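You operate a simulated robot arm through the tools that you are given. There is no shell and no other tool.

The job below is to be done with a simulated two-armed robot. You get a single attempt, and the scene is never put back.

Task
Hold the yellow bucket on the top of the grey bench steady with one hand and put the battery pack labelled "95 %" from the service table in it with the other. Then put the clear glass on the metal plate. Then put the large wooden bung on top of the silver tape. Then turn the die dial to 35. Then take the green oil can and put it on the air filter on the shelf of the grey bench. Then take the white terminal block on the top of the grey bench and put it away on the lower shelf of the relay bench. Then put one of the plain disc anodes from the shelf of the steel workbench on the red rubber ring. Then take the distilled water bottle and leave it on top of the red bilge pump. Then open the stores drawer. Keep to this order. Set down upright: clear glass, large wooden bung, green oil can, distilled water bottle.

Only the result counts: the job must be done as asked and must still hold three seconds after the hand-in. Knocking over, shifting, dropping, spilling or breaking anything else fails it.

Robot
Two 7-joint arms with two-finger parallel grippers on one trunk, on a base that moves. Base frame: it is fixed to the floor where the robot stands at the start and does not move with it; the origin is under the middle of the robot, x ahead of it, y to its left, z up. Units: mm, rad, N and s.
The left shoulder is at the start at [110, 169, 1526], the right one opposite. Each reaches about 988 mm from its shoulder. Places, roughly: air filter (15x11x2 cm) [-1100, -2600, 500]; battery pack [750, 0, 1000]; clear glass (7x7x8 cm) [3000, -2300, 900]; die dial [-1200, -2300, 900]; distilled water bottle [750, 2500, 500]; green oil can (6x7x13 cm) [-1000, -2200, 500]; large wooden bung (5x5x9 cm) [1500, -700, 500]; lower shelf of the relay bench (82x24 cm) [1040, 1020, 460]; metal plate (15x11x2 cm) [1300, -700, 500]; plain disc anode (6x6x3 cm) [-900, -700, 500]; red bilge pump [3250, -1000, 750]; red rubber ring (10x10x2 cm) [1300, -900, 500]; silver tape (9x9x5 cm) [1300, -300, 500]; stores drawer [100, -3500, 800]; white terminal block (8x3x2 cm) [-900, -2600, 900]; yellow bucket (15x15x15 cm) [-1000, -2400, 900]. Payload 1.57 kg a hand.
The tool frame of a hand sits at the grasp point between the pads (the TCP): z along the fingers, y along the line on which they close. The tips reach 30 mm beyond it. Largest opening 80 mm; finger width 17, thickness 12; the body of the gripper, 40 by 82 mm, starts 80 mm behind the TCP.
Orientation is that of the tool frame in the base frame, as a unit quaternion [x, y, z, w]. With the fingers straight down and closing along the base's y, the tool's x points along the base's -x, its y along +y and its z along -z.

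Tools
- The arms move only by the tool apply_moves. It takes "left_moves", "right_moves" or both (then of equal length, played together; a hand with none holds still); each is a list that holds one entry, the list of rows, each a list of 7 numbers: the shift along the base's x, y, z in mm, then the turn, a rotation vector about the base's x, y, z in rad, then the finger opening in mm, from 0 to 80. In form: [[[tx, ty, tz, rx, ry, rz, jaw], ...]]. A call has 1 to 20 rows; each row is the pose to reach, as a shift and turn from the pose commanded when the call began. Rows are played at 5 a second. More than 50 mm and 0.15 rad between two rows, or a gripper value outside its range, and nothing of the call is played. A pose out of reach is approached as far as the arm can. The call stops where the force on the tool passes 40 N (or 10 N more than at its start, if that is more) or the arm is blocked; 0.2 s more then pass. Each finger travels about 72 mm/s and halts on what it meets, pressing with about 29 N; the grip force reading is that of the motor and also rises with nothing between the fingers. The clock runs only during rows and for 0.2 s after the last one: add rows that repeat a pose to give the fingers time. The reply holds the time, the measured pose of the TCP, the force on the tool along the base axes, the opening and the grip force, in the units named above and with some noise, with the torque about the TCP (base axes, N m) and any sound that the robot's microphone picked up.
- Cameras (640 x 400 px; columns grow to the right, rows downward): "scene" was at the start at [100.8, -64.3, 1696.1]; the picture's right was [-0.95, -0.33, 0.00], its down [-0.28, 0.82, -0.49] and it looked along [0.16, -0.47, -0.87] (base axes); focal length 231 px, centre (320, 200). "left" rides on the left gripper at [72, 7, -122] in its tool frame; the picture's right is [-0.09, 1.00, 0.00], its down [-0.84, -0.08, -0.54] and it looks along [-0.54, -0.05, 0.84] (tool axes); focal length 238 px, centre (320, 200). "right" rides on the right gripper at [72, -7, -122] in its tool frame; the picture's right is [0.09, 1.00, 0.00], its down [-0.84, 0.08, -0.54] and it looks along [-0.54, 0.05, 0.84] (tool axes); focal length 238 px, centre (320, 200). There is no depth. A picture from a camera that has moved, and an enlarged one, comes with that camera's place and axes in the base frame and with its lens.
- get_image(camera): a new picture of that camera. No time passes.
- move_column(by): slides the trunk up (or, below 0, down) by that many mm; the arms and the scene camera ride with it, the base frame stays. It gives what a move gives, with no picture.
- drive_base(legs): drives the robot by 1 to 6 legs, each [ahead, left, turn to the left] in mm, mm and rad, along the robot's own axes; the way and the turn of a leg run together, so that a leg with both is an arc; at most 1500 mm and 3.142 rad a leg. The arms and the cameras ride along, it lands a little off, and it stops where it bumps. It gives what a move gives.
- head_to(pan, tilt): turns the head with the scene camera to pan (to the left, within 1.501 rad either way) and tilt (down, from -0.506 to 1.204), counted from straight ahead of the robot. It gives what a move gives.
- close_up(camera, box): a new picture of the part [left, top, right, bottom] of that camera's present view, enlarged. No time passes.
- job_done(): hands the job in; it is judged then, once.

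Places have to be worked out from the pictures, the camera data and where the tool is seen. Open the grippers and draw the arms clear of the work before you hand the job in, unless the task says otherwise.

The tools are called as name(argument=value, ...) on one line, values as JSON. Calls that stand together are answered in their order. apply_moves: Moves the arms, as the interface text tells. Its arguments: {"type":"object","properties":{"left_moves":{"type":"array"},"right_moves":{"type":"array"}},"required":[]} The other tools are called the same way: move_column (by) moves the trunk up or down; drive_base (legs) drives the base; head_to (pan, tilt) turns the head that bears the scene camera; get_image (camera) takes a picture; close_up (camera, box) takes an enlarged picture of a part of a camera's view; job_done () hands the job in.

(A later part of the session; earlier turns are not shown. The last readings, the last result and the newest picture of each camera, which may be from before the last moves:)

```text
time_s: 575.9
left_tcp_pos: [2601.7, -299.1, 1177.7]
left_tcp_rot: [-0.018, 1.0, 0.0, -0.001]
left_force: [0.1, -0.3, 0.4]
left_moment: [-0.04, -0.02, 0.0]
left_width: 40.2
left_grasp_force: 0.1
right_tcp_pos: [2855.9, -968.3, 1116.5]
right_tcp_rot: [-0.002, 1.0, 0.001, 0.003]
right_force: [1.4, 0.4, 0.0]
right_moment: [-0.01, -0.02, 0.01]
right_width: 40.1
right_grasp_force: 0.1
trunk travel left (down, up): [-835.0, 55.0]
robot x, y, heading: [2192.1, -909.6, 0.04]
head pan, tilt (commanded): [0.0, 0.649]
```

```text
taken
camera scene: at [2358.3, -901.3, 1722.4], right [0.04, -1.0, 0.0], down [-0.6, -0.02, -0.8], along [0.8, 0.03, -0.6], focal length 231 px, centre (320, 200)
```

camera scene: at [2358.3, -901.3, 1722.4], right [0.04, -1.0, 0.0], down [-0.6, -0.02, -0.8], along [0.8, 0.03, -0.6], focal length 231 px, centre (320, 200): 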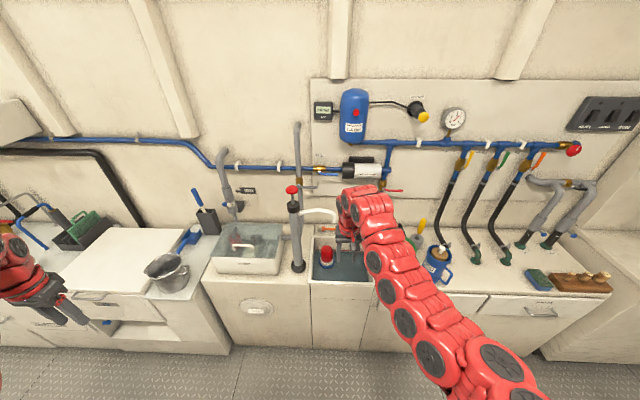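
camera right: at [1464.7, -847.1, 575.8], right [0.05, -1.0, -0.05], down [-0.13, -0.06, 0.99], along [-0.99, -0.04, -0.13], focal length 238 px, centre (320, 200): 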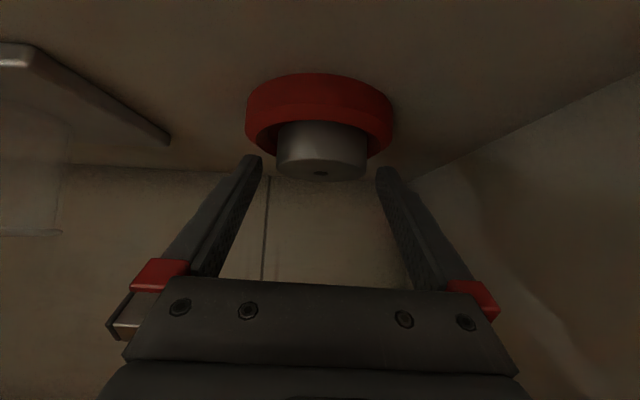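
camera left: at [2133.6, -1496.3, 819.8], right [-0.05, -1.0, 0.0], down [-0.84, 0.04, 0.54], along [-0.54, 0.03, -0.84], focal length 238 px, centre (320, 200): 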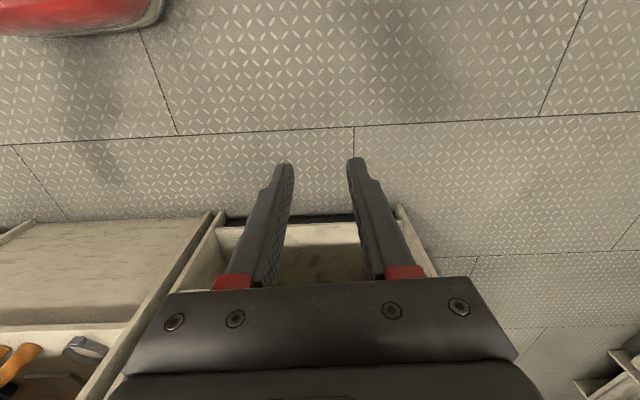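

The bilge pump is in the sink basin. I zoom in.

close_up(camera="scene", box=[210, 170, 410, 300])

get_image(camera="right")

```text
3.08 times, centred on (310, 235) of scene
camera zoom: at [2358.3, -901.3, 1722.4], right [0.04, -1.0, 0.0], down [-0.6, -0.02, -0.8], along [0.8, 0.03, -0.6], focal length 710 px, centre (351, 92)
```

zoom: 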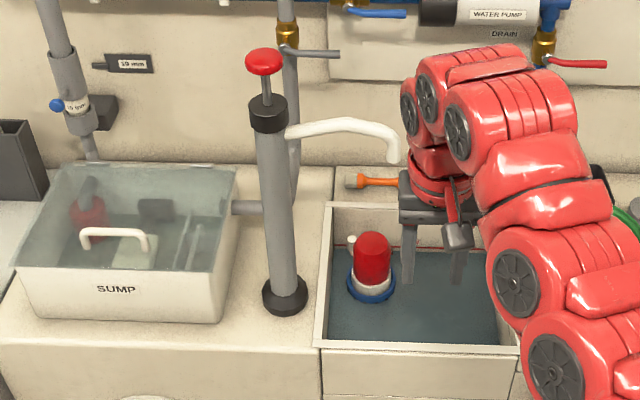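

```text
taken
camera right: at [2782.9, -974.6, 1238.1], right [-0.1, 1.0, 0.0], down [0.83, 0.08, 0.55], along [0.54, 0.05, -0.84], focal length 238 px, centre (320, 200)
```

right: 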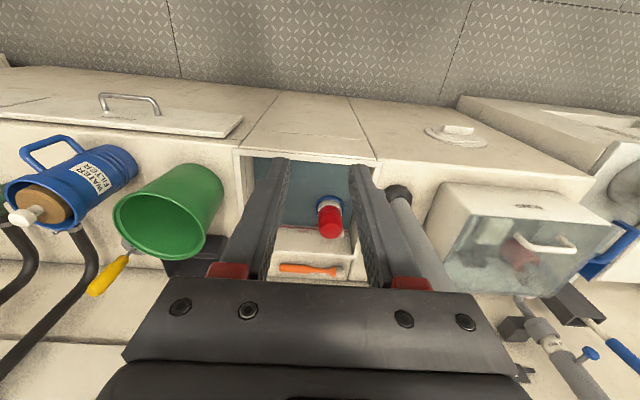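

The pump (red cap ≈65 mm wide) stands in the tank at ≈(3200, -906), top ≈763; the hand pump's white spout is near it. I move the right hand aside for a better view.

apply_moves(right_moves=[[[0, -40, 0, 0, 0, 0, 40], [0, -80, 0, 0, 0, 0, 40], [0, -120, 0, 0, 0, 0, 40], [0, -160, 0, 0, 0, 0, 40], [0, -200, 0, 0, 0, 0, 40], [0, -240, 0, 0, 0, 0, 40]]])

close_up(camera="scene", box=[230, 170, 430, 300])

get_image(camera="right")

```text
time_s: 577.2
left_tcp_pos: [2601.3, -298.6, 1177.7]
left_tcp_rot: [-0.019, 1.0, 0.0, -0.002]
left_force: [0.1, 0.2, -0.1]
left_moment: [-0.05, -0.04, -0.02]
left_width: 40.2
left_grasp_force: 0.0
right_tcp_pos: [2844.3, -1120.7, 1113.2]
right_tcp_rot: [0.001, 1.0, 0.0, 0.004]
right_force: [-0.7, 0.4, 0.0]
right_moment: [0.0, 0.0, 0.02]
right_width: 39.9
right_grasp_force: 0.2
right hand out of reach, approached as far as the arm can: row 4, 5, 6
trunk travel left (down, up): [-835.0, 55.0]
robot x, y, heading: [2190.7, -908.6, 0.04]
head pan, tilt (commanded): [0.0, 0.649]
```

```text
3.08 times, centred on (330, 235) of scene
camera zoom: at [2358.7, -901.3, 1722.4], right [0.04, -1.0, 0.0], down [-0.6, -0.02, -0.8], along [0.8, 0.03, -0.6], focal length 710 px, centre (289, 92)
```

zoom: 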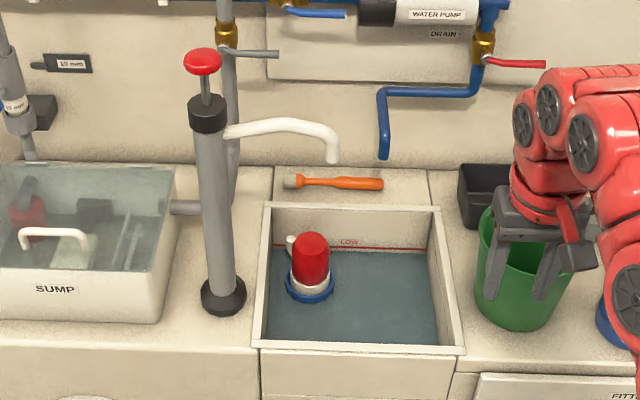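

```text
taken
camera right: at [2770.5, -1126.7, 1234.3], right [-0.09, 1.0, 0.0], down [0.83, 0.08, 0.55], along [0.55, 0.05, -0.84], focal length 238 px, centre (320, 200)
```

right: 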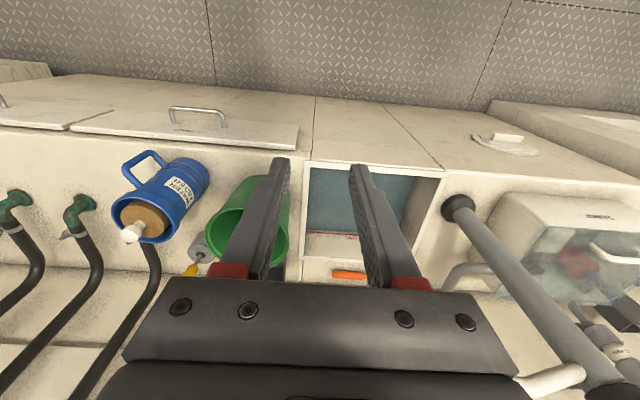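

Using parallax, this sink counter is at z≈670 and the pump's top is ≈(3195, -907, 763). Now I fetch the bottle: bring the left hand inward, turn to face +y and drive up the aisle.

apply_moves(left_moves=[[[25, -30, -5, 0, 0, 0, 40], [50, -60, -10, 0, 0, 0, 40], [75, -95, -15, 0, 0, 0, 40], [100, -130, -20, 0, 0, 0, 40], [125, -170, -25, 0, 0, 0, 40], [150, -210, -30, 0, 0, 0, 40], [180, -245, -35, 0, 0, 0, 40], [210, -280, -40, 0, 0, 0, 40], [230, -315, -50, 0, 0, 0, 40], [230, -345, -50, 0, 0, 0, 40]]])

drive_base(legs=[[0, 0, 1.531], [1500, 0, 0]])

head_to(pan=0.0, tilt=0.45)

get_image(camera="scene")

```text
time_s: 579.5
left_tcp_pos: [2832.2, -648.6, 1122.6]
left_tcp_rot: [-0.019, 1.0, -0.001, -0.002]
left_force: [0.4, 0.7, 0.4]
left_moment: [-0.02, -0.01, 0.0]
left_width: 39.9
left_grasp_force: 0.0
left hand out of reach, approached as far as the arm can: row 1, 2, 3, 4, 5, 6, 7
right_tcp_pos: [2841.7, -1118.3, 1114.1]
right_tcp_rot: [-0.001, 1.0, -0.001, 0.003]
right_force: [-0.8, 1.3, -0.2]
right_moment: [-0.01, 0.0, 0.04]
right_width: 40.3
right_grasp_force: 0.1
trunk travel left (down, up): [-835.0, 55.0]
robot x, y, heading: [2193.8, -905.5, 0.042]
head pan, tilt (commanded): [0.0, 0.649]
```

```text
time_s: 590.6
left_tcp_pos: [2002.9, 1270.8, 1122.8]
left_tcp_rot: [-0.702, 0.712, -0.002, -0.002]
left_force: [0.6, 0.4, 0.2]
left_moment: [0.0, 0.0, 0.0]
left_width: 40.1
left_grasp_force: 0.2
right_tcp_pos: [2474.3, 1256.3, 1114.2]
right_tcp_rot: [-0.689, 0.725, 0.002, 0.003]
right_force: [0.4, 0.1, -0.6]
right_moment: [0.02, 0.02, 0.0]
right_width: 40.1
right_grasp_force: 0.0
trunk travel left (down, up): [-835.0, 55.0]
robot x, y, heading: [2225.5, 619.3, 1.56]
head pan, tilt (commanded): [0.0, 0.649]
```

```text
time_s: 591.4
left_tcp_pos: [2003.2, 1270.3, 1122.6]
left_tcp_rot: [-0.702, 0.712, -0.001, -0.001]
left_force: [-0.2, 0.3, -0.1]
left_moment: [0.03, -0.03, -0.03]
left_width: 39.9
left_grasp_force: 0.1
right_tcp_pos: [2474.5, 1256.6, 1113.3]
right_tcp_rot: [-0.689, 0.725, 0.001, 0.003]
right_force: [-1.0, -0.5, 0.3]
right_moment: [-0.05, 0.01, -0.02]
right_width: 40.2
right_grasp_force: 0.1
trunk travel left (down, up): [-835.0, 55.0]
robot x, y, heading: [2224.7, 616.2, 1.563]
head pan, tilt (commanded): [0.0, 0.45]
```

```text
taken
camera scene: at [2228.5, 787.1, 1740.2], right [1.0, -0.01, 0.0], down [0.0, -0.44, -0.9], along [0.01, 0.9, -0.44], focal length 231 px, centre (320, 200)
```

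scene: 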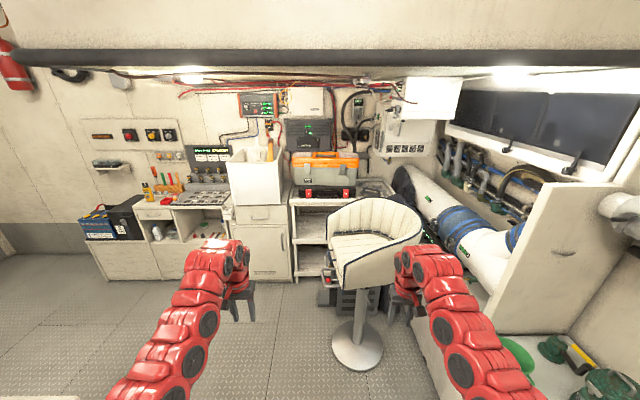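

The stool is ahead; the battery bench with the bottle is to the left. I zoom in on it.

close_up(camera="scene", box=[80, 170, 240, 280])

```text
3.64 times, centred on (160, 225) of scene
camera zoom: at [2228.5, 787.1, 1740.2], right [1.0, -0.01, 0.0], down [0.0, -0.44, -0.9], along [0.01, 0.9, -0.44], focal length 839 px, centre (902, 109)
```

zoom: 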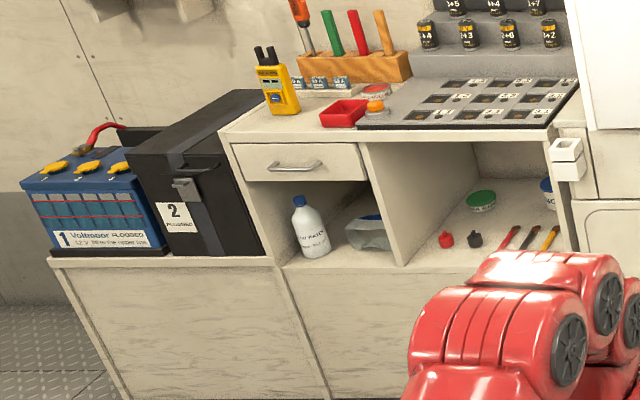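

The bottle (white, blue cap) stands in the left compartment at ≈(750, 2555), shelf ≈480, ≈170 mm tall. I move there: strafe left, ahead, then strafe left again.

drive_base(legs=[[0, 430, 0.008], [1030, 0, 0], [0, 500, 0]])

get_image(camera="scene")

```text
time_s: 593.5
left_tcp_pos: [1710.7, 1268.2, 1128.4]
left_tcp_rot: [-0.696, 0.718, 0.002, -0.006]
left_force: [-0.4, 0.3, -0.1]
left_moment: [0.0, -0.02, 0.03]
left_width: 40.0
left_grasp_force: 0.0
right_tcp_pos: [2174.4, 1250.3, 1113.9]
right_tcp_rot: [-0.686, 0.728, 0.011, -0.002]
right_force: [1.2, -0.2, 0.2]
right_moment: [0.04, 0.03, -0.02]
right_width: 40.0
right_grasp_force: 0.0
trunk travel left (down, up): [-835.0, 55.0]
robot x, y, heading: [1903.0, 618.0, 1.553]
head pan, tilt (commanded): [0.0, 0.45]
stopped in leg 1: the robot was blocked; the commanded pose is now the measured one
```

```text
taken
camera scene: at [1937.7, 778.9, 1742.7], right [1.0, -0.02, -0.02], down [-0.03, -0.43, -0.9], along [0.01, 0.9, -0.43], focal length 231 px, centre (320, 200)
```

scene: 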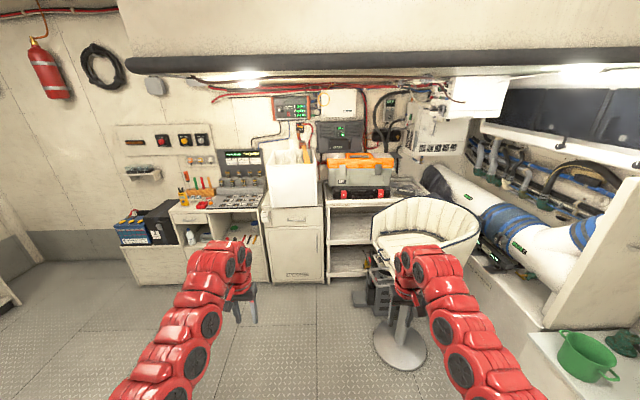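

The base bumped the end of the grey drawer bench. I move 40 mm away to the right, go ahead first, and only then strafe left.

drive_base(legs=[[0, -60, 0.015], [700, 0, 0]])

head_to(pan=1.3, tilt=0.6)

get_image(camera="scene")

```text
time_s: 598.0
left_tcp_pos: [1751.4, 1985.8, 1117.9]
left_tcp_rot: [-0.697, 0.717, -0.007, -0.001]
left_force: [0.7, 0.5, 0.1]
left_moment: [0.02, 0.0, 0.01]
left_width: 40.1
left_grasp_force: 0.1
right_tcp_pos: [2215.9, 1968.5, 1113.6]
right_tcp_rot: [-0.686, 0.728, 0.001, 0.003]
right_force: [0.3, -0.1, 0.3]
right_moment: [0.02, -0.02, 0.01]
right_width: 40.0
right_grasp_force: 0.0
trunk travel left (down, up): [-835.0, 55.0]
robot x, y, heading: [1965.7, 1332.7, 1.549]
head pan, tilt (commanded): [0.0, 0.45]
```

```text
time_s: 599.5
left_tcp_pos: [1751.0, 1985.7, 1118.9]
left_tcp_rot: [-0.697, 0.717, -0.006, -0.002]
left_force: [0.1, -0.5, 0.7]
left_moment: [-0.01, 0.04, -0.02]
left_width: 40.1
left_grasp_force: 0.0
right_tcp_pos: [2216.2, 1969.5, 1113.6]
right_tcp_rot: [-0.686, 0.728, 0.002, 0.003]
right_force: [0.1, 0.1, -0.2]
right_moment: [-0.01, 0.02, -0.01]
right_width: 40.1
right_grasp_force: 0.0
trunk travel left (down, up): [-835.0, 55.0]
robot x, y, heading: [1964.9, 1329.5, 1.552]
head pan, tilt (commanded): [1.3, 0.6]
```

```text
taken
camera scene: at [1880.1, 1434.9, 1726.8], right [0.29, 0.96, 0.0], down [0.54, -0.16, -0.83], along [-0.79, 0.24, -0.56], focal length 231 px, centre (320, 200)
```

scene: 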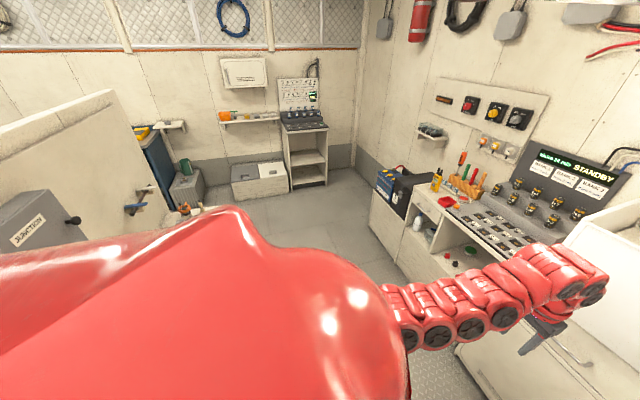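

The relay bench (front y≈1156) must be cleared too. I strafe left 140, go ahead 300 to y≈1630, then strafe left to x≈750.

drive_base(legs=[[0, 140, 0.02], [300, 0, 0], [0, 1060, 0]])

head_to(pan=0.0, tilt=0.65)

get_image(camera="scene")

```text
time_s: 601.3
left_tcp_pos: [1602.9, 2001.4, 1126.1]
left_tcp_rot: [-0.703, 0.711, -0.002, 0.002]
left_force: [0.4, 0.3, -0.8]
left_moment: [0.0, 0.01, 0.02]
left_width: 39.7
left_grasp_force: 0.0
right_tcp_pos: [2068.9, 1993.5, 1119.2]
right_tcp_rot: [-0.692, 0.722, 0.006, 0.006]
right_force: [-0.6, -0.2, -0.5]
right_moment: [0.04, 0.02, 0.01]
right_width: 40.1
right_grasp_force: 0.1
trunk travel left (down, up): [-835.0, 55.0]
robot x, y, heading: [1824.5, 1364.2, 1.574]
head pan, tilt (commanded): [1.3, 0.6]
stopped in leg 2: the robot was blocked; the commanded pose is now the measured one
```

```text
time_s: 602.8
left_tcp_pos: [1601.0, 2017.8, 1117.8]
left_tcp_rot: [-0.703, 0.711, -0.007, -0.001]
left_force: [0.7, -0.2, 0.7]
left_moment: [-0.02, 0.01, 0.04]
left_width: 40.2
left_grasp_force: 0.0
right_tcp_pos: [2067.8, 2007.9, 1111.9]
right_tcp_rot: [-0.692, 0.722, 0.002, 0.001]
right_force: [0.8, 0.5, 0.6]
right_moment: [-0.01, 0.07, 0.02]
right_width: 39.8
right_grasp_force: 0.0
trunk travel left (down, up): [-835.0, 55.0]
robot x, y, heading: [1826.2, 1365.8, 1.57]
head pan, tilt (commanded): [0.0, 0.649]
```

```text
taken
camera scene: at [1826.2, 1532.6, 1722.2], right [1.0, 0.0, 0.0], down [0.0, -0.61, -0.8], along [0.0, 0.8, -0.61], focal length 231 px, centre (320, 200)
```

scene: 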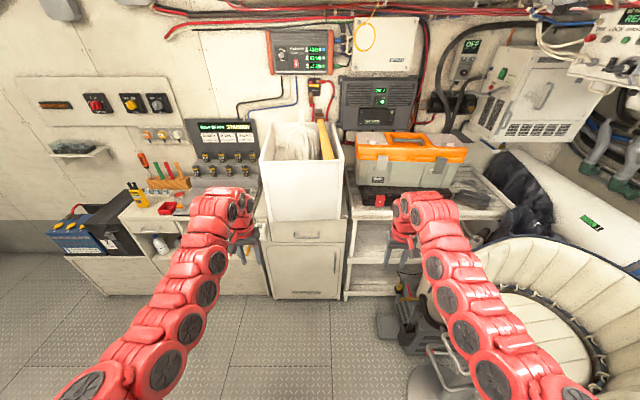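

Blocked again. I check with the hand cameras what is near.

get_image(camera="right")

get_image(camera="left")

head_to(pan=-0.9, tilt=1.0)

get_image(camera="scene")

```text
taken
camera right: at [2069.6, 1936.5, 1233.0], right [-1.0, -0.05, 0.0], down [-0.04, 0.84, 0.55], along [-0.03, 0.55, -0.84], focal length 238 px, centre (320, 200)
```

right: 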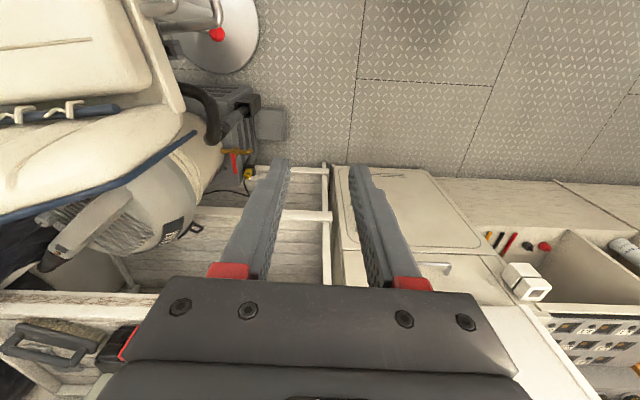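

```text
taken
camera left: at [1593.6, 1946.7, 1240.6], right [-0.99, 0.1, -0.01], down [0.08, 0.84, 0.53], along [0.06, 0.53, -0.85], focal length 238 px, centre (320, 200)
```

left: 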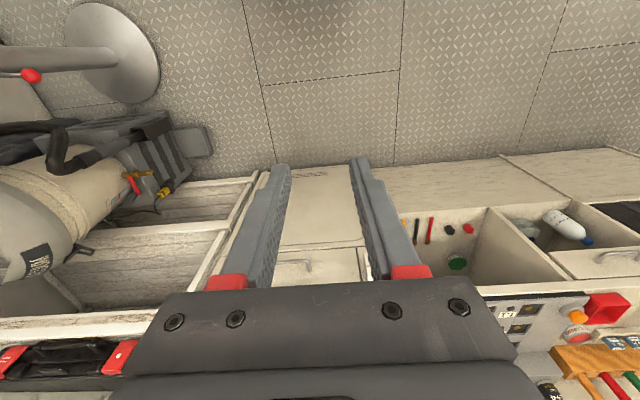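

```text
time_s: 604.0
left_tcp_pos: [1605.6, 2021.7, 1116.4]
left_tcp_rot: [-0.704, 0.711, -0.008, -0.005]
left_force: [0.3, 0.8, -1.2]
left_moment: [-0.02, 0.07, 0.06]
left_width: 40.1
left_grasp_force: 0.1
right_tcp_pos: [2070.6, 2013.9, 1108.0]
right_tcp_rot: [-0.692, 0.722, 0.001, 0.0]
right_force: [0.2, 0.5, -0.3]
right_moment: [-0.08, 0.1, 0.01]
right_width: 40.1
right_grasp_force: 0.0
trunk travel left (down, up): [-835.0, 55.0]
robot x, y, heading: [1825.1, 1366.1, 1.572]
head pan, tilt (commanded): [-0.901, 1.0]
```

```text
taken
camera scene: at [1885.8, 1496.7, 1693.9], right [0.62, -0.78, 0.0], down [-0.66, -0.53, -0.54], along [0.42, 0.33, -0.84], focal length 231 px, centre (320, 200)
```

scene: 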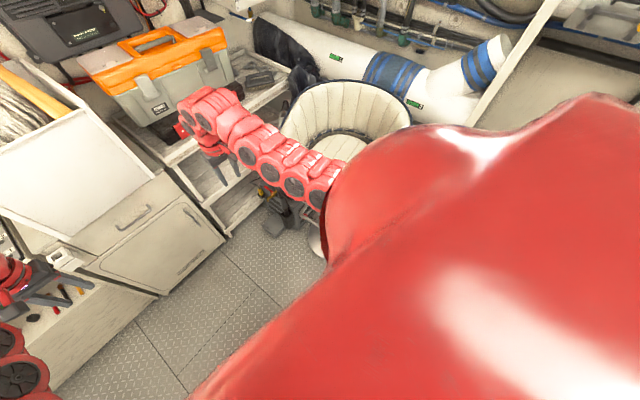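

The right forearm is touching the stool's side. I back off 50 mm, pull the right hand inward, shift left 100 mm and then go ahead.

drive_base(legs=[[-50, 0, 0]])

apply_moves(right_moves=[[[-40, 0, 0, 0, 0, 0, 40], [-80, 0, 0, 0, 0, 0, 40], [-120, 0, 0, 0, 0, 0, 40], [-150, 0, 0, 0, 0, 0, 40], [-150, 0, 0, 0, 0, 0, 40]]])

drive_base(legs=[[0, 105, 0]])

get_image(camera="scene")

```text
time_s: 604.9
left_tcp_pos: [1598.9, 1969.4, 1116.6]
left_tcp_rot: [-0.703, 0.711, -0.008, -0.002]
left_force: [1.0, 0.7, -0.6]
left_moment: [-0.06, 0.01, 0.01]
left_width: 40.0
left_grasp_force: 0.1
right_tcp_pos: [2064.2, 1962.7, 1110.1]
right_tcp_rot: [-0.693, 0.721, 0.0, 0.002]
right_force: [-0.8, -0.3, -0.5]
right_moment: [-0.03, -0.02, -0.01]
right_width: 40.1
right_grasp_force: 0.1
trunk travel left (down, up): [-835.0, 55.0]
robot x, y, heading: [1823.3, 1320.9, 1.572]
head pan, tilt (commanded): [-0.901, 1.0]
```

```text
time_s: 606.1
left_tcp_pos: [1600.3, 1966.3, 1119.5]
left_tcp_rot: [-0.703, 0.711, -0.007, -0.001]
left_force: [0.6, 0.0, 0.2]
left_moment: [0.01, 0.0, 0.0]
left_width: 40.2
left_grasp_force: 0.0
right_tcp_pos: [1914.9, 1958.4, 1112.8]
right_tcp_rot: [-0.693, 0.721, 0.002, 0.003]
right_force: [-0.3, 0.2, 0.4]
right_moment: [-0.02, -0.02, -0.02]
right_width: 39.9
right_grasp_force: 0.0
right hand out of reach, approached as far as the arm can: row 2
trunk travel left (down, up): [-835.0, 55.0]
robot x, y, heading: [1824.6, 1311.8, 1.572]
head pan, tilt (commanded): [-0.901, 1.0]
```

```text
time_s: 607.3
left_tcp_pos: [1490.1, 1950.1, 1121.1]
left_tcp_rot: [0.715, -0.699, 0.005, -0.001]
left_force: [-1.2, 0.0, -0.2]
left_moment: [0.03, -0.07, 0.02]
left_width: 39.9
left_grasp_force: 0.0
right_tcp_pos: [1804.8, 1951.8, 1115.6]
right_tcp_rot: [-0.704, 0.71, 0.002, 0.005]
right_force: [-0.8, -2.0, 0.0]
right_moment: [0.17, -0.06, -0.01]
right_width: 40.0
right_grasp_force: 0.1
trunk travel left (down, up): [-835.0, 55.0]
robot x, y, heading: [1742.1, 1309.4, 1.604]
head pan, tilt (commanded): [-0.901, 1.0]
```

```text
taken
camera scene: at [1783.8, 1428.0, 1695.5], right [0.64, -0.76, 0.0], down [-0.64, -0.54, -0.54], along [0.42, 0.35, -0.84], focal length 231 px, centre (320, 200)
```

scene: 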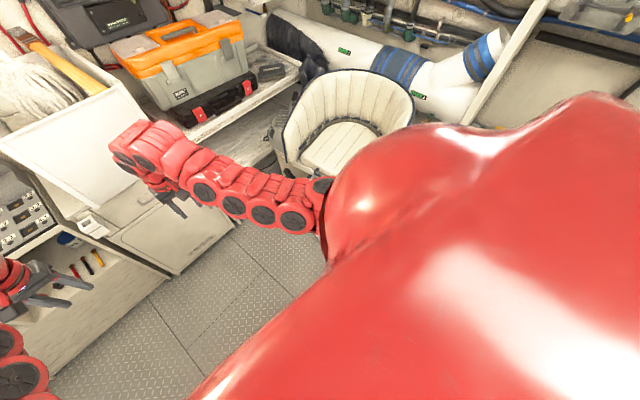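

Clear of the stool now. I straighten and go ahead 320 mm.

drive_base(legs=[[320, 0, -0.033]])

get_image(camera="scene")

```text
time_s: 609.4
left_tcp_pos: [1512.2, 2279.7, 1119.4]
left_tcp_rot: [-0.701, 0.713, -0.006, 0.0]
left_force: [0.1, 0.1, 0.0]
left_moment: [-0.02, -0.02, 0.03]
left_width: 40.2
left_grasp_force: 0.0
right_tcp_pos: [1827.0, 2269.9, 1114.0]
right_tcp_rot: [-0.692, 0.722, 0.001, 0.003]
right_force: [-0.1, 0.2, -0.1]
right_moment: [0.04, 0.01, 0.02]
right_width: 40.1
right_grasp_force: 0.0
trunk travel left (down, up): [-835.0, 55.0]
robot x, y, heading: [1735.7, 1625.3, 1.56]
head pan, tilt (commanded): [-0.901, 1.0]
```

```text
taken
camera scene: at [1789.4, 1748.5, 1694.9], right [0.62, -0.79, 0.0], down [-0.66, -0.52, -0.54], along [0.42, 0.33, -0.84], focal length 231 px, centre (320, 200)
```

scene: 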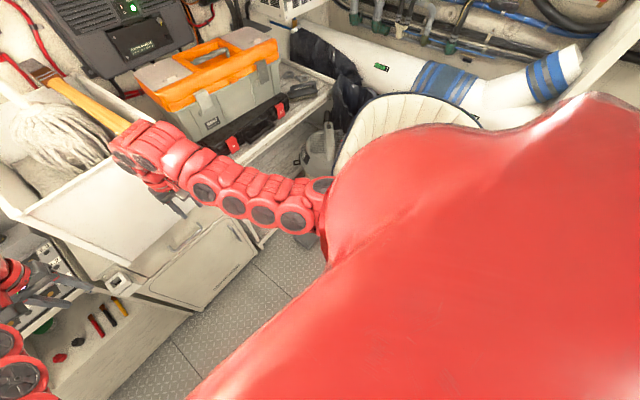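

Hands are close to the white bin; I back 80 mm and then strafe left toward x≈760.

drive_base(legs=[[-85, 0, 0.01], [0, 980, 0]])

head_to(pan=0.0, tilt=0.7)

get_image(camera="scene")

```text
time_s: 615.2
left_tcp_pos: [545.6, 2208.2, 1117.8]
left_tcp_rot: [-0.698, 0.716, -0.006, -0.002]
left_force: [-0.1, 0.3, 0.8]
left_moment: [0.0, -0.04, 0.01]
left_width: 40.1
left_grasp_force: 0.1
right_tcp_pos: [861.3, 2194.9, 1113.4]
right_tcp_rot: [-0.687, 0.727, 0.001, 0.003]
right_force: [-0.3, 0.1, -0.5]
right_moment: [-0.01, -0.01, 0.01]
right_width: 39.9
right_grasp_force: 0.1
trunk travel left (down, up): [-835.0, 55.0]
robot x, y, heading: [755.4, 1554.8, 1.549]
head pan, tilt (commanded): [-0.901, 1.0]
```

```text
time_s: 616.4
left_tcp_pos: [545.6, 2207.5, 1119.2]
left_tcp_rot: [-0.698, 0.716, -0.007, -0.003]
left_force: [0.3, 1.1, -0.1]
left_moment: [-0.01, -0.02, -0.01]
left_width: 40.1
left_grasp_force: 0.1
right_tcp_pos: [860.2, 2194.8, 1112.9]
right_tcp_rot: [-0.687, 0.727, 0.002, 0.003]
right_force: [0.7, 0.1, -0.4]
right_moment: [-0.02, 0.0, 0.04]
right_width: 40.0
right_grasp_force: 0.0
trunk travel left (down, up): [-835.0, 55.0]
robot x, y, heading: [759.5, 1551.5, 1.551]
head pan, tilt (commanded): [0.0, 0.7]
```

```text
taken
camera scene: at [761.5, 1717.0, 1718.1], right [1.0, -0.02, 0.0], down [-0.01, -0.64, -0.76], along [0.01, 0.76, -0.64], focal length 231 px, centre (320, 200)
```

scene: 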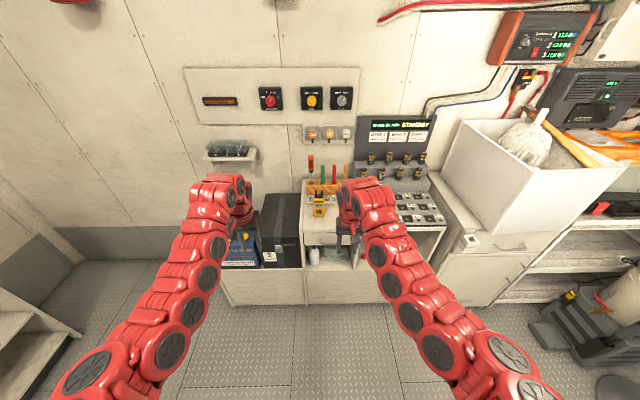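

I'm in front of the battery bench. I zoom in on the bottle's compartment.

close_up(camera="scene", box=[240, 200, 400, 310])

get_image(camera="right")

get_image(camera="left")

```text
3.64 times, centred on (320, 255) of scene
camera zoom: at [761.5, 1717.0, 1718.1], right [1.0, -0.02, 0.0], down [-0.01, -0.64, -0.76], along [0.01, 0.76, -0.64], focal length 839 px, centre (320, 0)
```

zoom: 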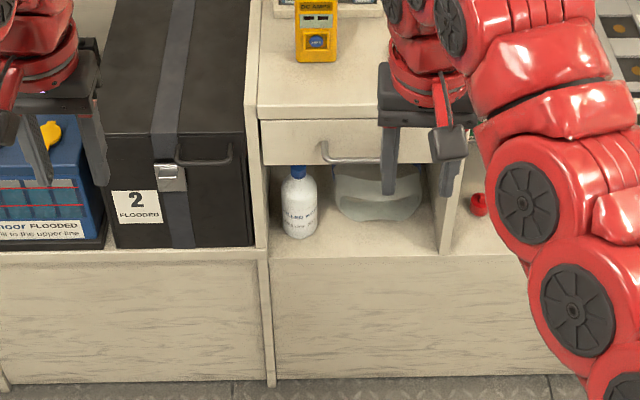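

```text
taken
camera right: at [861.5, 2122.4, 1233.7], right [-1.0, -0.04, 0.0], down [-0.03, 0.84, 0.55], along [-0.02, 0.55, -0.84], focal length 238 px, centre (320, 200)
```

right: 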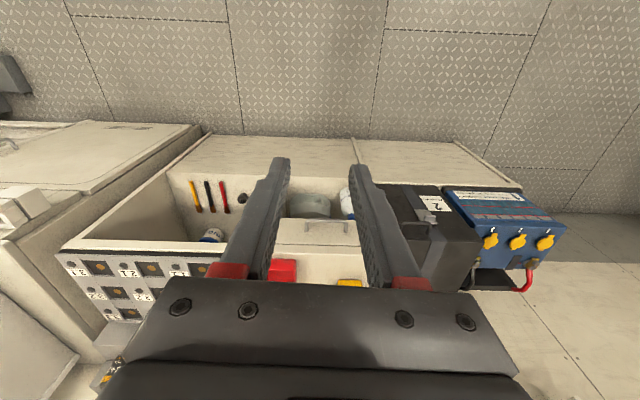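

```text
taken
camera left: at [535.9, 2137.6, 1241.0], right [-0.99, 0.12, -0.01], down [0.1, 0.84, 0.53], along [0.07, 0.53, -0.85], focal length 238 px, centre (320, 200)
```

left: 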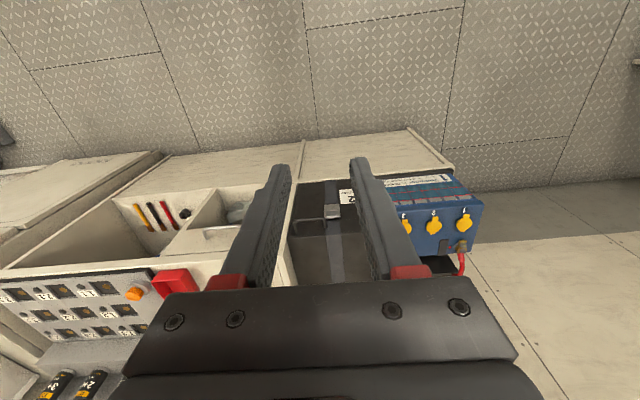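

The bottle (≈61 mm wide) is at ≈(744, 2557), base ≈480, near the deck's front edge, between a side panel (x≈690) and a container (x≈800). I lower the trunk 620 mm and pitch the right hand to ~40°.

move_column(by=-400)

move_column(by=-220)

apply_moves(right_moves=[[[0, 0, 10, 0.125, 0, 0, 40], [0, 0, 20, 0.25, 0, 0, 50], [-10, 5, 35, 0.375, 0, 0, 60], [-20, 10, 50, 0.5, 0, 0, 70], [-30, 20, 60, 0.625, 0, 0, 70], [-40, 30, 70, 0.75, 0, 0, 70], [-50, 40, 75, 0.873, 0, 0, 70], [-50, 40, 75, 0.873, 0, 0, 70]]])

get_image(camera="right")

get_image(camera="scene")

```text
time_s: 620.2
left_tcp_pos: [546.4, 2207.9, 718.4]
left_tcp_rot: [-0.698, 0.716, -0.008, -0.002]
left_force: [0.3, -0.1, 0.2]
left_moment: [0.0, -0.04, 0.02]
left_width: 39.9
left_grasp_force: 0.1
right_tcp_pos: [860.6, 2193.5, 712.9]
right_tcp_rot: [-0.687, 0.727, 0.001, 0.003]
right_force: [-0.7, 0.3, -0.3]
right_moment: [-0.01, 0.01, -0.01]
right_width: 39.9
right_grasp_force: 0.0
trunk travel left (down, up): [-435.0, 455.0]
robot x, y, heading: [757.6, 1554.1, 1.553]
head pan, tilt (commanded): [0.0, 0.7]
```

```text
time_s: 622.5
left_tcp_pos: [545.1, 2207.2, 498.9]
left_tcp_rot: [-0.697, 0.717, -0.006, -0.001]
left_force: [0.3, 0.2, 0.0]
left_moment: [-0.01, -0.02, -0.02]
left_width: 39.9
left_grasp_force: 0.0
right_tcp_pos: [860.5, 2194.0, 491.9]
right_tcp_rot: [-0.687, 0.727, 0.002, 0.004]
right_force: [-0.5, -0.3, 0.3]
right_moment: [0.01, -0.01, -0.01]
right_width: 40.0
right_grasp_force: 0.0
trunk travel left (down, up): [-215.0, 675.0]
robot x, y, heading: [762.4, 1552.9, 1.55]
head pan, tilt (commanded): [0.0, 0.7]
```

```text
time_s: 624.3
left_tcp_pos: [544.2, 2208.2, 498.1]
left_tcp_rot: [-0.698, 0.716, -0.007, -0.001]
left_force: [0.2, 0.2, -0.5]
left_moment: [0.01, -0.02, 0.0]
left_width: 40.1
left_grasp_force: 0.0
right_tcp_pos: [757.7, 2293.7, 566.0]
right_tcp_rot: [-0.62, 0.658, 0.308, 0.294]
right_force: [-0.5, 0.1, -0.6]
right_moment: [-0.04, 0.0, 0.01]
right_width: 70.2
right_grasp_force: 0.1
right hand out of reach, approached as far as the arm can: row 1, 2, 3, 4, 5, 6, 7, 8
trunk travel left (down, up): [-215.0, 675.0]
robot x, y, heading: [757.2, 1554.9, 1.556]
head pan, tilt (commanded): [0.0, 0.7]
```

```text
taken
camera right: at [759.4, 2153.9, 586.8], right [-1.0, -0.02, -0.03], down [-0.03, 0.12, 0.99], along [-0.01, 0.99, -0.12], focal length 238 px, centre (320, 200)
```

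right: 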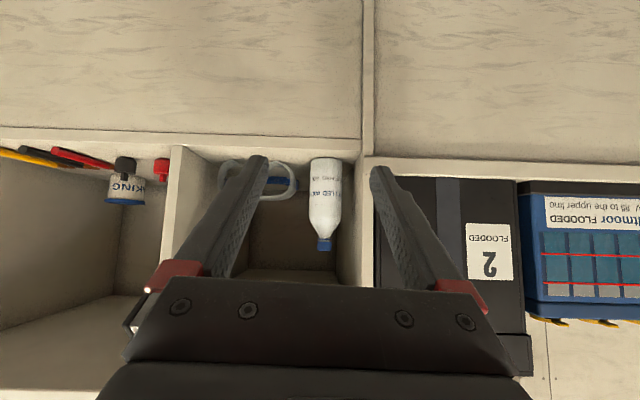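

```text
taken
camera scene: at [761.4, 1716.9, 1098.1], right [1.0, -0.02, 0.0], down [-0.01, -0.64, -0.76], along [0.01, 0.76, -0.64], focal length 231 px, centre (320, 200)
```

scene: 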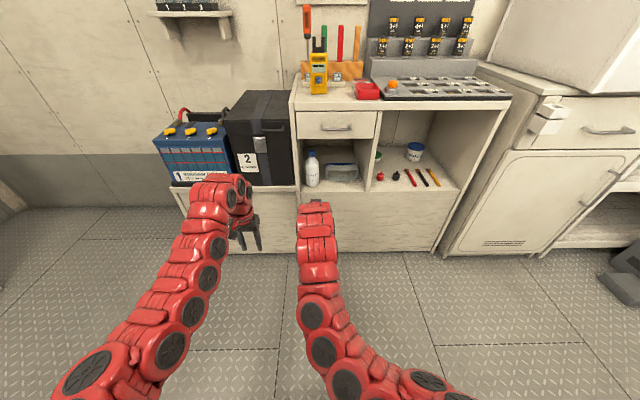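

Refined: bottle axis ≈(746, 2595), z≈476–625, ≈60 mm wide; the gap to the container is only ≈19 mm, so I use an opening of 68. I approach: ahead 150, left 14, and lower 24 mm.

drive_base(legs=[[150, 14, 0.012]])

move_column(by=-24)

apply_moves(right_moves=[[[0, 0, 0, 0, 0, 0, 68], [0, 0, 0, 0, 0, 0, 68]]])

get_image(camera="right")

close_up(camera="right", box=[220, 100, 420, 260])

```text
time_s: 625.7
left_tcp_pos: [523.7, 2353.3, 499.1]
left_tcp_rot: [-0.702, 0.712, -0.008, 0.0]
left_force: [-0.3, 0.0, -0.7]
left_moment: [-0.02, 0.0, 0.0]
left_width: 39.8
left_grasp_force: 0.0
right_tcp_pos: [735.4, 2442.7, 565.2]
right_tcp_rot: [-0.624, 0.655, 0.309, 0.292]
right_force: [-0.3, 0.1, -0.6]
right_moment: [-0.02, -0.02, 0.01]
right_width: 69.8
right_grasp_force: 0.1
trunk travel left (down, up): [-215.0, 675.0]
robot x, y, heading: [746.5, 1700.5, 1.568]
head pan, tilt (commanded): [0.0, 0.7]
```

```text
time_s: 626.4
left_tcp_pos: [524.6, 2352.9, 475.0]
left_tcp_rot: [-0.702, 0.712, -0.006, -0.001]
left_force: [0.4, -1.1, 0.4]
left_moment: [-0.04, -0.03, -0.03]
left_width: 40.1
left_grasp_force: 0.1
right_tcp_pos: [736.3, 2441.2, 541.0]
right_tcp_rot: [-0.625, 0.655, 0.309, 0.291]
right_force: [-0.4, 0.0, -0.1]
right_moment: [0.0, -0.02, 0.0]
right_width: 70.0
right_grasp_force: 0.1
trunk travel left (down, up): [-191.0, 699.0]
robot x, y, heading: [747.5, 1699.9, 1.565]
head pan, tilt (commanded): [0.0, 0.7]
```

```text
time_s: 627.0
left_tcp_pos: [524.5, 2353.4, 475.0]
left_tcp_rot: [-0.702, 0.712, -0.007, -0.002]
left_force: [0.1, -0.9, 0.0]
left_moment: [-0.01, 0.01, -0.01]
left_width: 39.8
left_grasp_force: 0.1
right_tcp_pos: [736.8, 2440.3, 540.9]
right_tcp_rot: [-0.625, 0.655, 0.31, 0.291]
right_force: [0.0, 0.5, -0.5]
right_moment: [-0.02, 0.01, 0.02]
right_width: 68.2
right_grasp_force: 0.0
trunk travel left (down, up): [-191.0, 699.0]
robot x, y, heading: [751.1, 1704.4, 1.57]
head pan, tilt (commanded): [0.0, 0.7]
```

```text
taken
camera right: at [739.3, 2302.3, 562.8], right [-1.0, -0.03, -0.03], down [-0.03, 0.12, 0.99], along [-0.03, 0.99, -0.12], focal length 238 px, centre (320, 200)
```

right: 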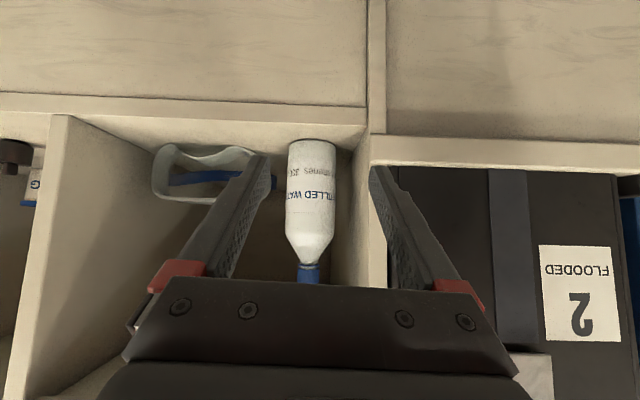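

```text
2.50 times, centred on (320, 180) of right
camera zoom: at [739.3, 2302.3, 562.8], right [-1.0, -0.03, -0.03], down [-0.03, 0.12, 0.99], along [-0.03, 0.99, -0.12], focal length 596 px, centre (320, 250)
```

zoom: 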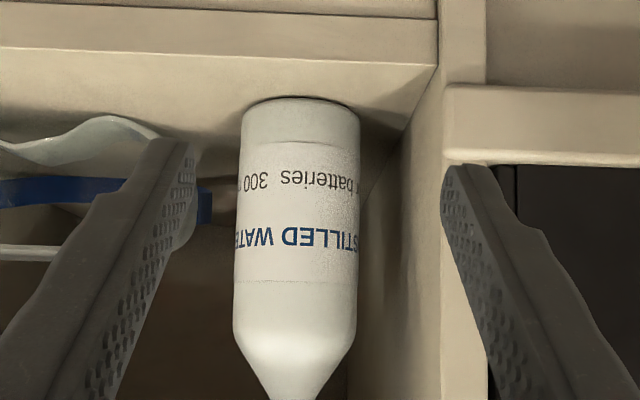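

The bottle is ≈3 mm toward +x of the tool axis. I shift 3.5 mm and drive 90 mm closer.

apply_moves(right_moves=[[[3.5, 0, 0, 0, 0, 0, 68], [3.5, 0, 0, 0, 0, 0, 68]]])

drive_base(legs=[[85, 0, 0]])

get_image(camera="right")

```text
time_s: 627.6
left_tcp_pos: [523.6, 2353.2, 474.4]
left_tcp_rot: [-0.702, 0.712, -0.007, -0.002]
left_force: [-0.1, 0.4, 1.0]
left_moment: [0.01, -0.04, 0.01]
left_width: 40.2
left_grasp_force: 0.2
right_tcp_pos: [739.0, 2442.5, 540.2]
right_tcp_rot: [-0.624, 0.656, 0.309, 0.291]
right_force: [0.6, -0.6, 0.5]
right_moment: [0.01, 0.0, 0.02]
right_width: 68.2
right_grasp_force: 0.0
trunk travel left (down, up): [-191.0, 699.0]
robot x, y, heading: [746.2, 1700.5, 1.565]
head pan, tilt (commanded): [0.0, 0.7]
```

```text
time_s: 628.7
left_tcp_pos: [524.9, 2436.7, 474.3]
left_tcp_rot: [-0.703, 0.711, -0.008, 0.0]
left_force: [0.6, -0.4, 0.2]
left_moment: [-0.01, -0.02, 0.0]
left_width: 39.8
left_grasp_force: 0.1
right_tcp_pos: [739.2, 2525.4, 540.3]
right_tcp_rot: [-0.624, 0.656, 0.309, 0.292]
right_force: [-0.6, 0.3, 0.0]
right_moment: [0.05, -0.01, -0.02]
right_width: 67.7
right_grasp_force: 0.0
trunk travel left (down, up): [-191.0, 699.0]
robot x, y, heading: [746.0, 1786.5, 1.567]
head pan, tilt (commanded): [0.0, 0.7]
```

```text
taken
camera right: at [741.7, 2386.5, 562.3], right [-1.0, -0.03, -0.03], down [-0.03, 0.12, 0.99], along [-0.02, 0.99, -0.12], focal length 238 px, centre (320, 200)
```

right: 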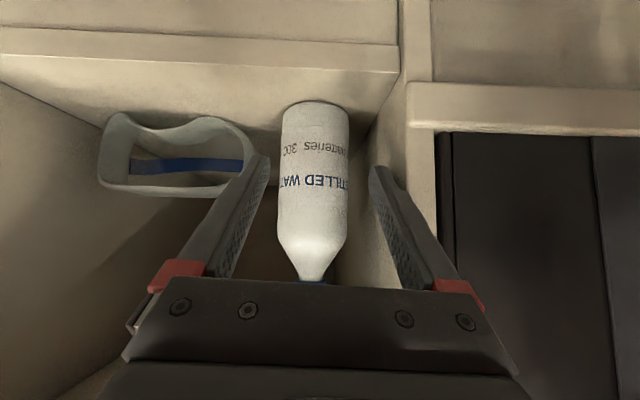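

Bottle is still ≈3 mm to +x. I shift 3 mm more and drive 40 mm.

apply_moves(right_moves=[[[3, 0, 0, 0, 0, 0, 70], [3, 0, 0, 0, 0, 0, 70]]])

drive_base(legs=[[30, 0, 0]])

get_image(camera="right")

```text
time_s: 629.3
left_tcp_pos: [523.4, 2435.9, 474.7]
left_tcp_rot: [-0.702, 0.712, -0.007, -0.001]
left_force: [-0.5, 0.0, 0.9]
left_moment: [-0.02, 0.0, 0.0]
left_width: 39.8
left_grasp_force: 0.1
right_tcp_pos: [742.4, 2527.0, 540.0]
right_tcp_rot: [-0.623, 0.657, 0.308, 0.291]
right_force: [0.5, 0.7, -0.4]
right_moment: [-0.01, 0.0, -0.01]
right_width: 70.0
right_grasp_force: 0.0
trunk travel left (down, up): [-191.0, 699.0]
robot x, y, heading: [747.9, 1786.2, 1.566]
head pan, tilt (commanded): [0.0, 0.7]
```

```text
time_s: 630.1
left_tcp_pos: [524.8, 2466.4, 473.5]
left_tcp_rot: [-0.703, 0.711, -0.007, -0.001]
left_force: [0.5, 0.0, -0.3]
left_moment: [0.0, 0.0, 0.0]
left_width: 40.1
left_grasp_force: 0.1
right_tcp_pos: [742.9, 2555.6, 539.9]
right_tcp_rot: [-0.623, 0.657, 0.308, 0.292]
right_force: [-0.1, -0.6, -0.9]
right_moment: [0.01, 0.0, 0.0]
right_width: 70.3
right_grasp_force: 0.1
trunk travel left (down, up): [-191.0, 699.0]
robot x, y, heading: [748.0, 1814.0, 1.569]
head pan, tilt (commanded): [0.0, 0.7]
```

```text
taken
camera right: at [744.1, 2418.1, 562.1], right [-1.0, -0.03, -0.03], down [-0.03, 0.12, 0.99], along [-0.02, 0.99, -0.12], focal length 238 px, centre (320, 200)
```

right: 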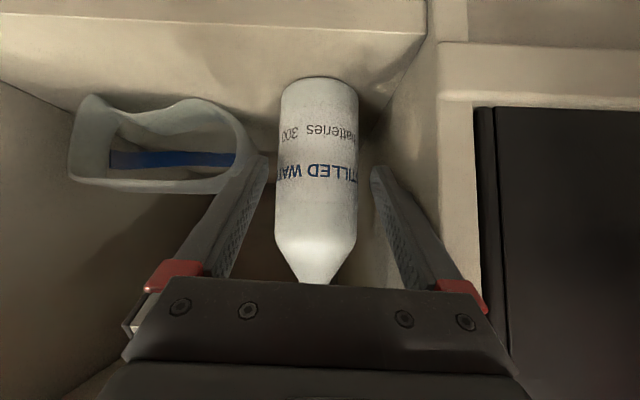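

Well aligned. To keep the finger off the container I narrow to 66 and advance the last 16 mm.

apply_moves(right_moves=[[[1, 0, 0, 0, 0, 0, 66], [1, 0, 0, 0, 0, 0, 66]]])

drive_base(legs=[[16, 0, 0]])

get_image(camera="right")

```text
time_s: 630.7
left_tcp_pos: [525.7, 2466.7, 474.1]
left_tcp_rot: [-0.702, 0.712, -0.008, -0.002]
left_force: [0.6, -0.2, 0.3]
left_moment: [0.01, -0.03, -0.04]
left_width: 40.0
left_grasp_force: 0.1
right_tcp_pos: [742.5, 2556.7, 541.0]
right_tcp_rot: [-0.623, 0.658, 0.308, 0.292]
right_force: [0.6, 0.7, -0.5]
right_moment: [0.02, -0.01, 0.03]
right_width: 66.2
right_grasp_force: 0.1
trunk travel left (down, up): [-191.0, 699.0]
robot x, y, heading: [747.5, 1814.8, 1.566]
head pan, tilt (commanded): [0.0, 0.7]
```

```text
time_s: 631.5
left_tcp_pos: [522.4, 2470.8, 474.6]
left_tcp_rot: [-0.704, 0.71, -0.009, -0.002]
left_force: [0.1, -0.1, 0.6]
left_moment: [0.03, -0.01, 0.02]
left_width: 40.0
left_grasp_force: 0.1
right_tcp_pos: [738.7, 2563.9, 540.3]
right_tcp_rot: [-0.624, 0.656, 0.309, 0.29]
right_force: [-0.1, 0.1, -1.2]
right_moment: [0.03, 0.01, -0.03]
right_width: 66.3
right_grasp_force: 0.0
trunk travel left (down, up): [-191.0, 699.0]
robot x, y, heading: [748.1, 1822.6, 1.568]
head pan, tilt (commanded): [0.0, 0.7]
stopped in leg 1: the robot was blocked; the commanded pose is now the measured one
```

```text
taken
camera right: at [742.5, 2424.6, 562.7], right [-1.0, -0.03, -0.03], down [-0.03, 0.12, 0.99], along [-0.02, 0.99, -0.12], focal length 238 px, centre (320, 200)
```

right: 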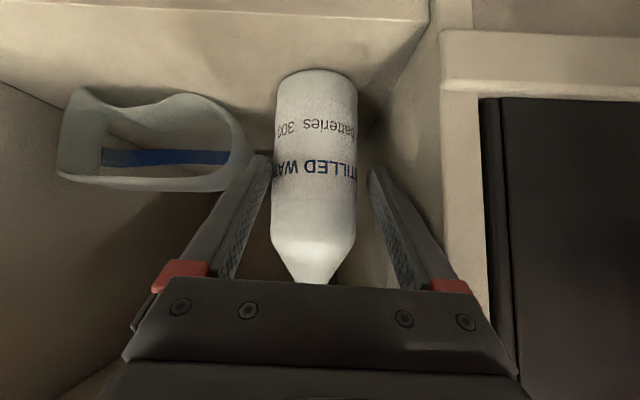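

The base was blocked – probably my left wrist meets the battery box's front. I back off 15 mm and tuck the left arm out to the side.

drive_base(legs=[[-16, 0, 0]])

get_image(camera="left")

apply_moves(left_moves=[[[-30, -25, -5, 0, 0, 0, 40], [-60, -50, -10, 0, 0, 0, 40], [-95, -75, -20, 0, 0, 0, 40], [-130, -100, -30, 0, 0, 0, 40], [-170, -125, -40, 0, 0, 0, 40], [-210, -150, -50, 0, 0, 0, 40], [-245, -180, -60, 0, 0, 0, 40], [-280, -210, -70, 0, 0, 0, 40], [-315, -230, -80, 0, 0, 0, 40], [-345, -235, -80, 0, 0, 0, 40]]])

get_image(camera="scene")

```text
time_s: 632.3
left_tcp_pos: [523.7, 2457.3, 474.4]
left_tcp_rot: [-0.703, 0.711, -0.009, -0.002]
left_force: [0.2, -0.1, 0.2]
left_moment: [0.01, -0.03, 0.01]
left_width: 39.8
left_grasp_force: 0.0
right_tcp_pos: [741.6, 2548.8, 540.0]
right_tcp_rot: [-0.623, 0.657, 0.308, 0.292]
right_force: [0.2, -0.1, -1.0]
right_moment: [0.02, 0.01, 0.0]
right_width: 66.2
right_grasp_force: 0.0
trunk travel left (down, up): [-191.0, 699.0]
robot x, y, heading: [744.5, 1807.7, 1.569]
head pan, tilt (commanded): [0.0, 0.7]
```

```text
taken
camera left: at [515.0, 2386.8, 596.6], right [-0.99, 0.1, -0.01], down [0.08, 0.84, 0.53], along [0.06, 0.53, -0.85], focal length 238 px, centre (320, 200)
```

left: 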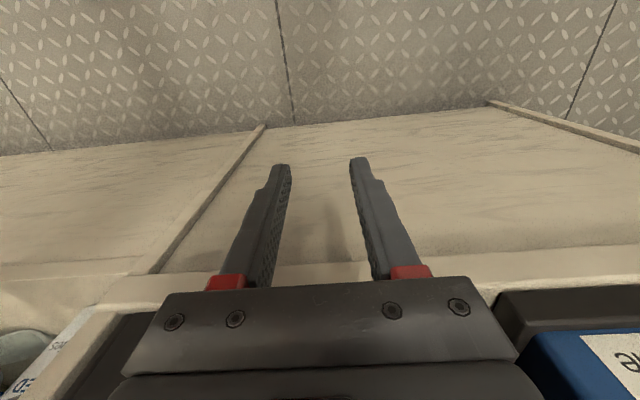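

```text
time_s: 634.5
left_tcp_pos: [179.7, 2218.9, 395.1]
left_tcp_rot: [-0.703, 0.712, -0.01, -0.002]
left_force: [0.9, -0.3, -1.2]
left_moment: [0.02, 0.01, -0.01]
left_width: 40.3
left_grasp_force: 0.0
left hand out of reach, approached as far as the arm can: row 1, 2, 3, 4, 5, 6, 7, 8, 9
right_tcp_pos: [741.7, 2549.6, 539.9]
right_tcp_rot: [-0.624, 0.656, 0.309, 0.291]
right_force: [0.0, 0.1, -0.4]
right_moment: [0.0, 0.02, -0.01]
right_width: 66.0
right_grasp_force: 0.1
trunk travel left (down, up): [-191.0, 699.0]
robot x, y, heading: [743.3, 1810.5, 1.571]
head pan, tilt (commanded): [0.0, 0.7]
```

```text
taken
camera scene: at [746.9, 1970.9, 1074.1], right [1.0, 0.0, 0.0], down [0.0, -0.64, -0.76], along [0.0, 0.76, -0.64], focal length 231 px, centre (320, 200)
```

scene: 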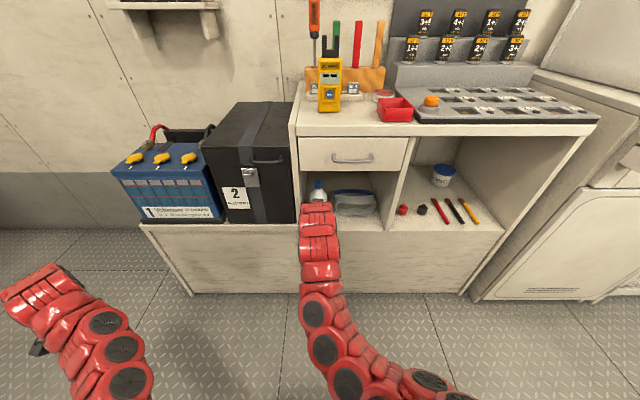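

Left arm is clear now. I re-check alignment and drive the last 22 mm.

drive_base(legs=[[14, 0, 0]])

get_image(camera="right")

```text
time_s: 635.2
left_tcp_pos: [179.6, 2233.1, 393.5]
left_tcp_rot: [-0.703, 0.711, -0.01, -0.002]
left_force: [0.3, 0.0, 0.0]
left_moment: [0.02, 0.03, 0.01]
left_width: 40.0
left_grasp_force: 0.1
right_tcp_pos: [741.2, 2562.9, 539.6]
right_tcp_rot: [-0.623, 0.657, 0.309, 0.291]
right_force: [0.1, -0.2, 0.2]
right_moment: [-0.02, 0.0, 0.03]
right_width: 66.0
right_grasp_force: 0.1
trunk travel left (down, up): [-191.0, 699.0]
robot x, y, heading: [748.7, 1820.7, 1.574]
head pan, tilt (commanded): [0.0, 0.7]
```

```text
taken
camera right: at [743.1, 2424.3, 561.7], right [-1.0, -0.03, -0.03], down [-0.03, 0.12, 0.99], along [-0.02, 0.99, -0.12], focal length 238 px, centre (320, 200)
```

right: 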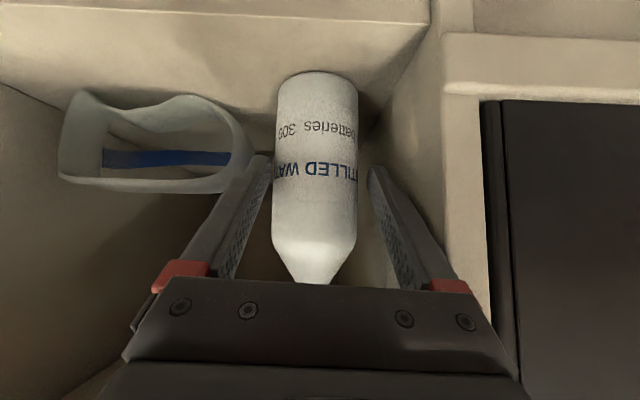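

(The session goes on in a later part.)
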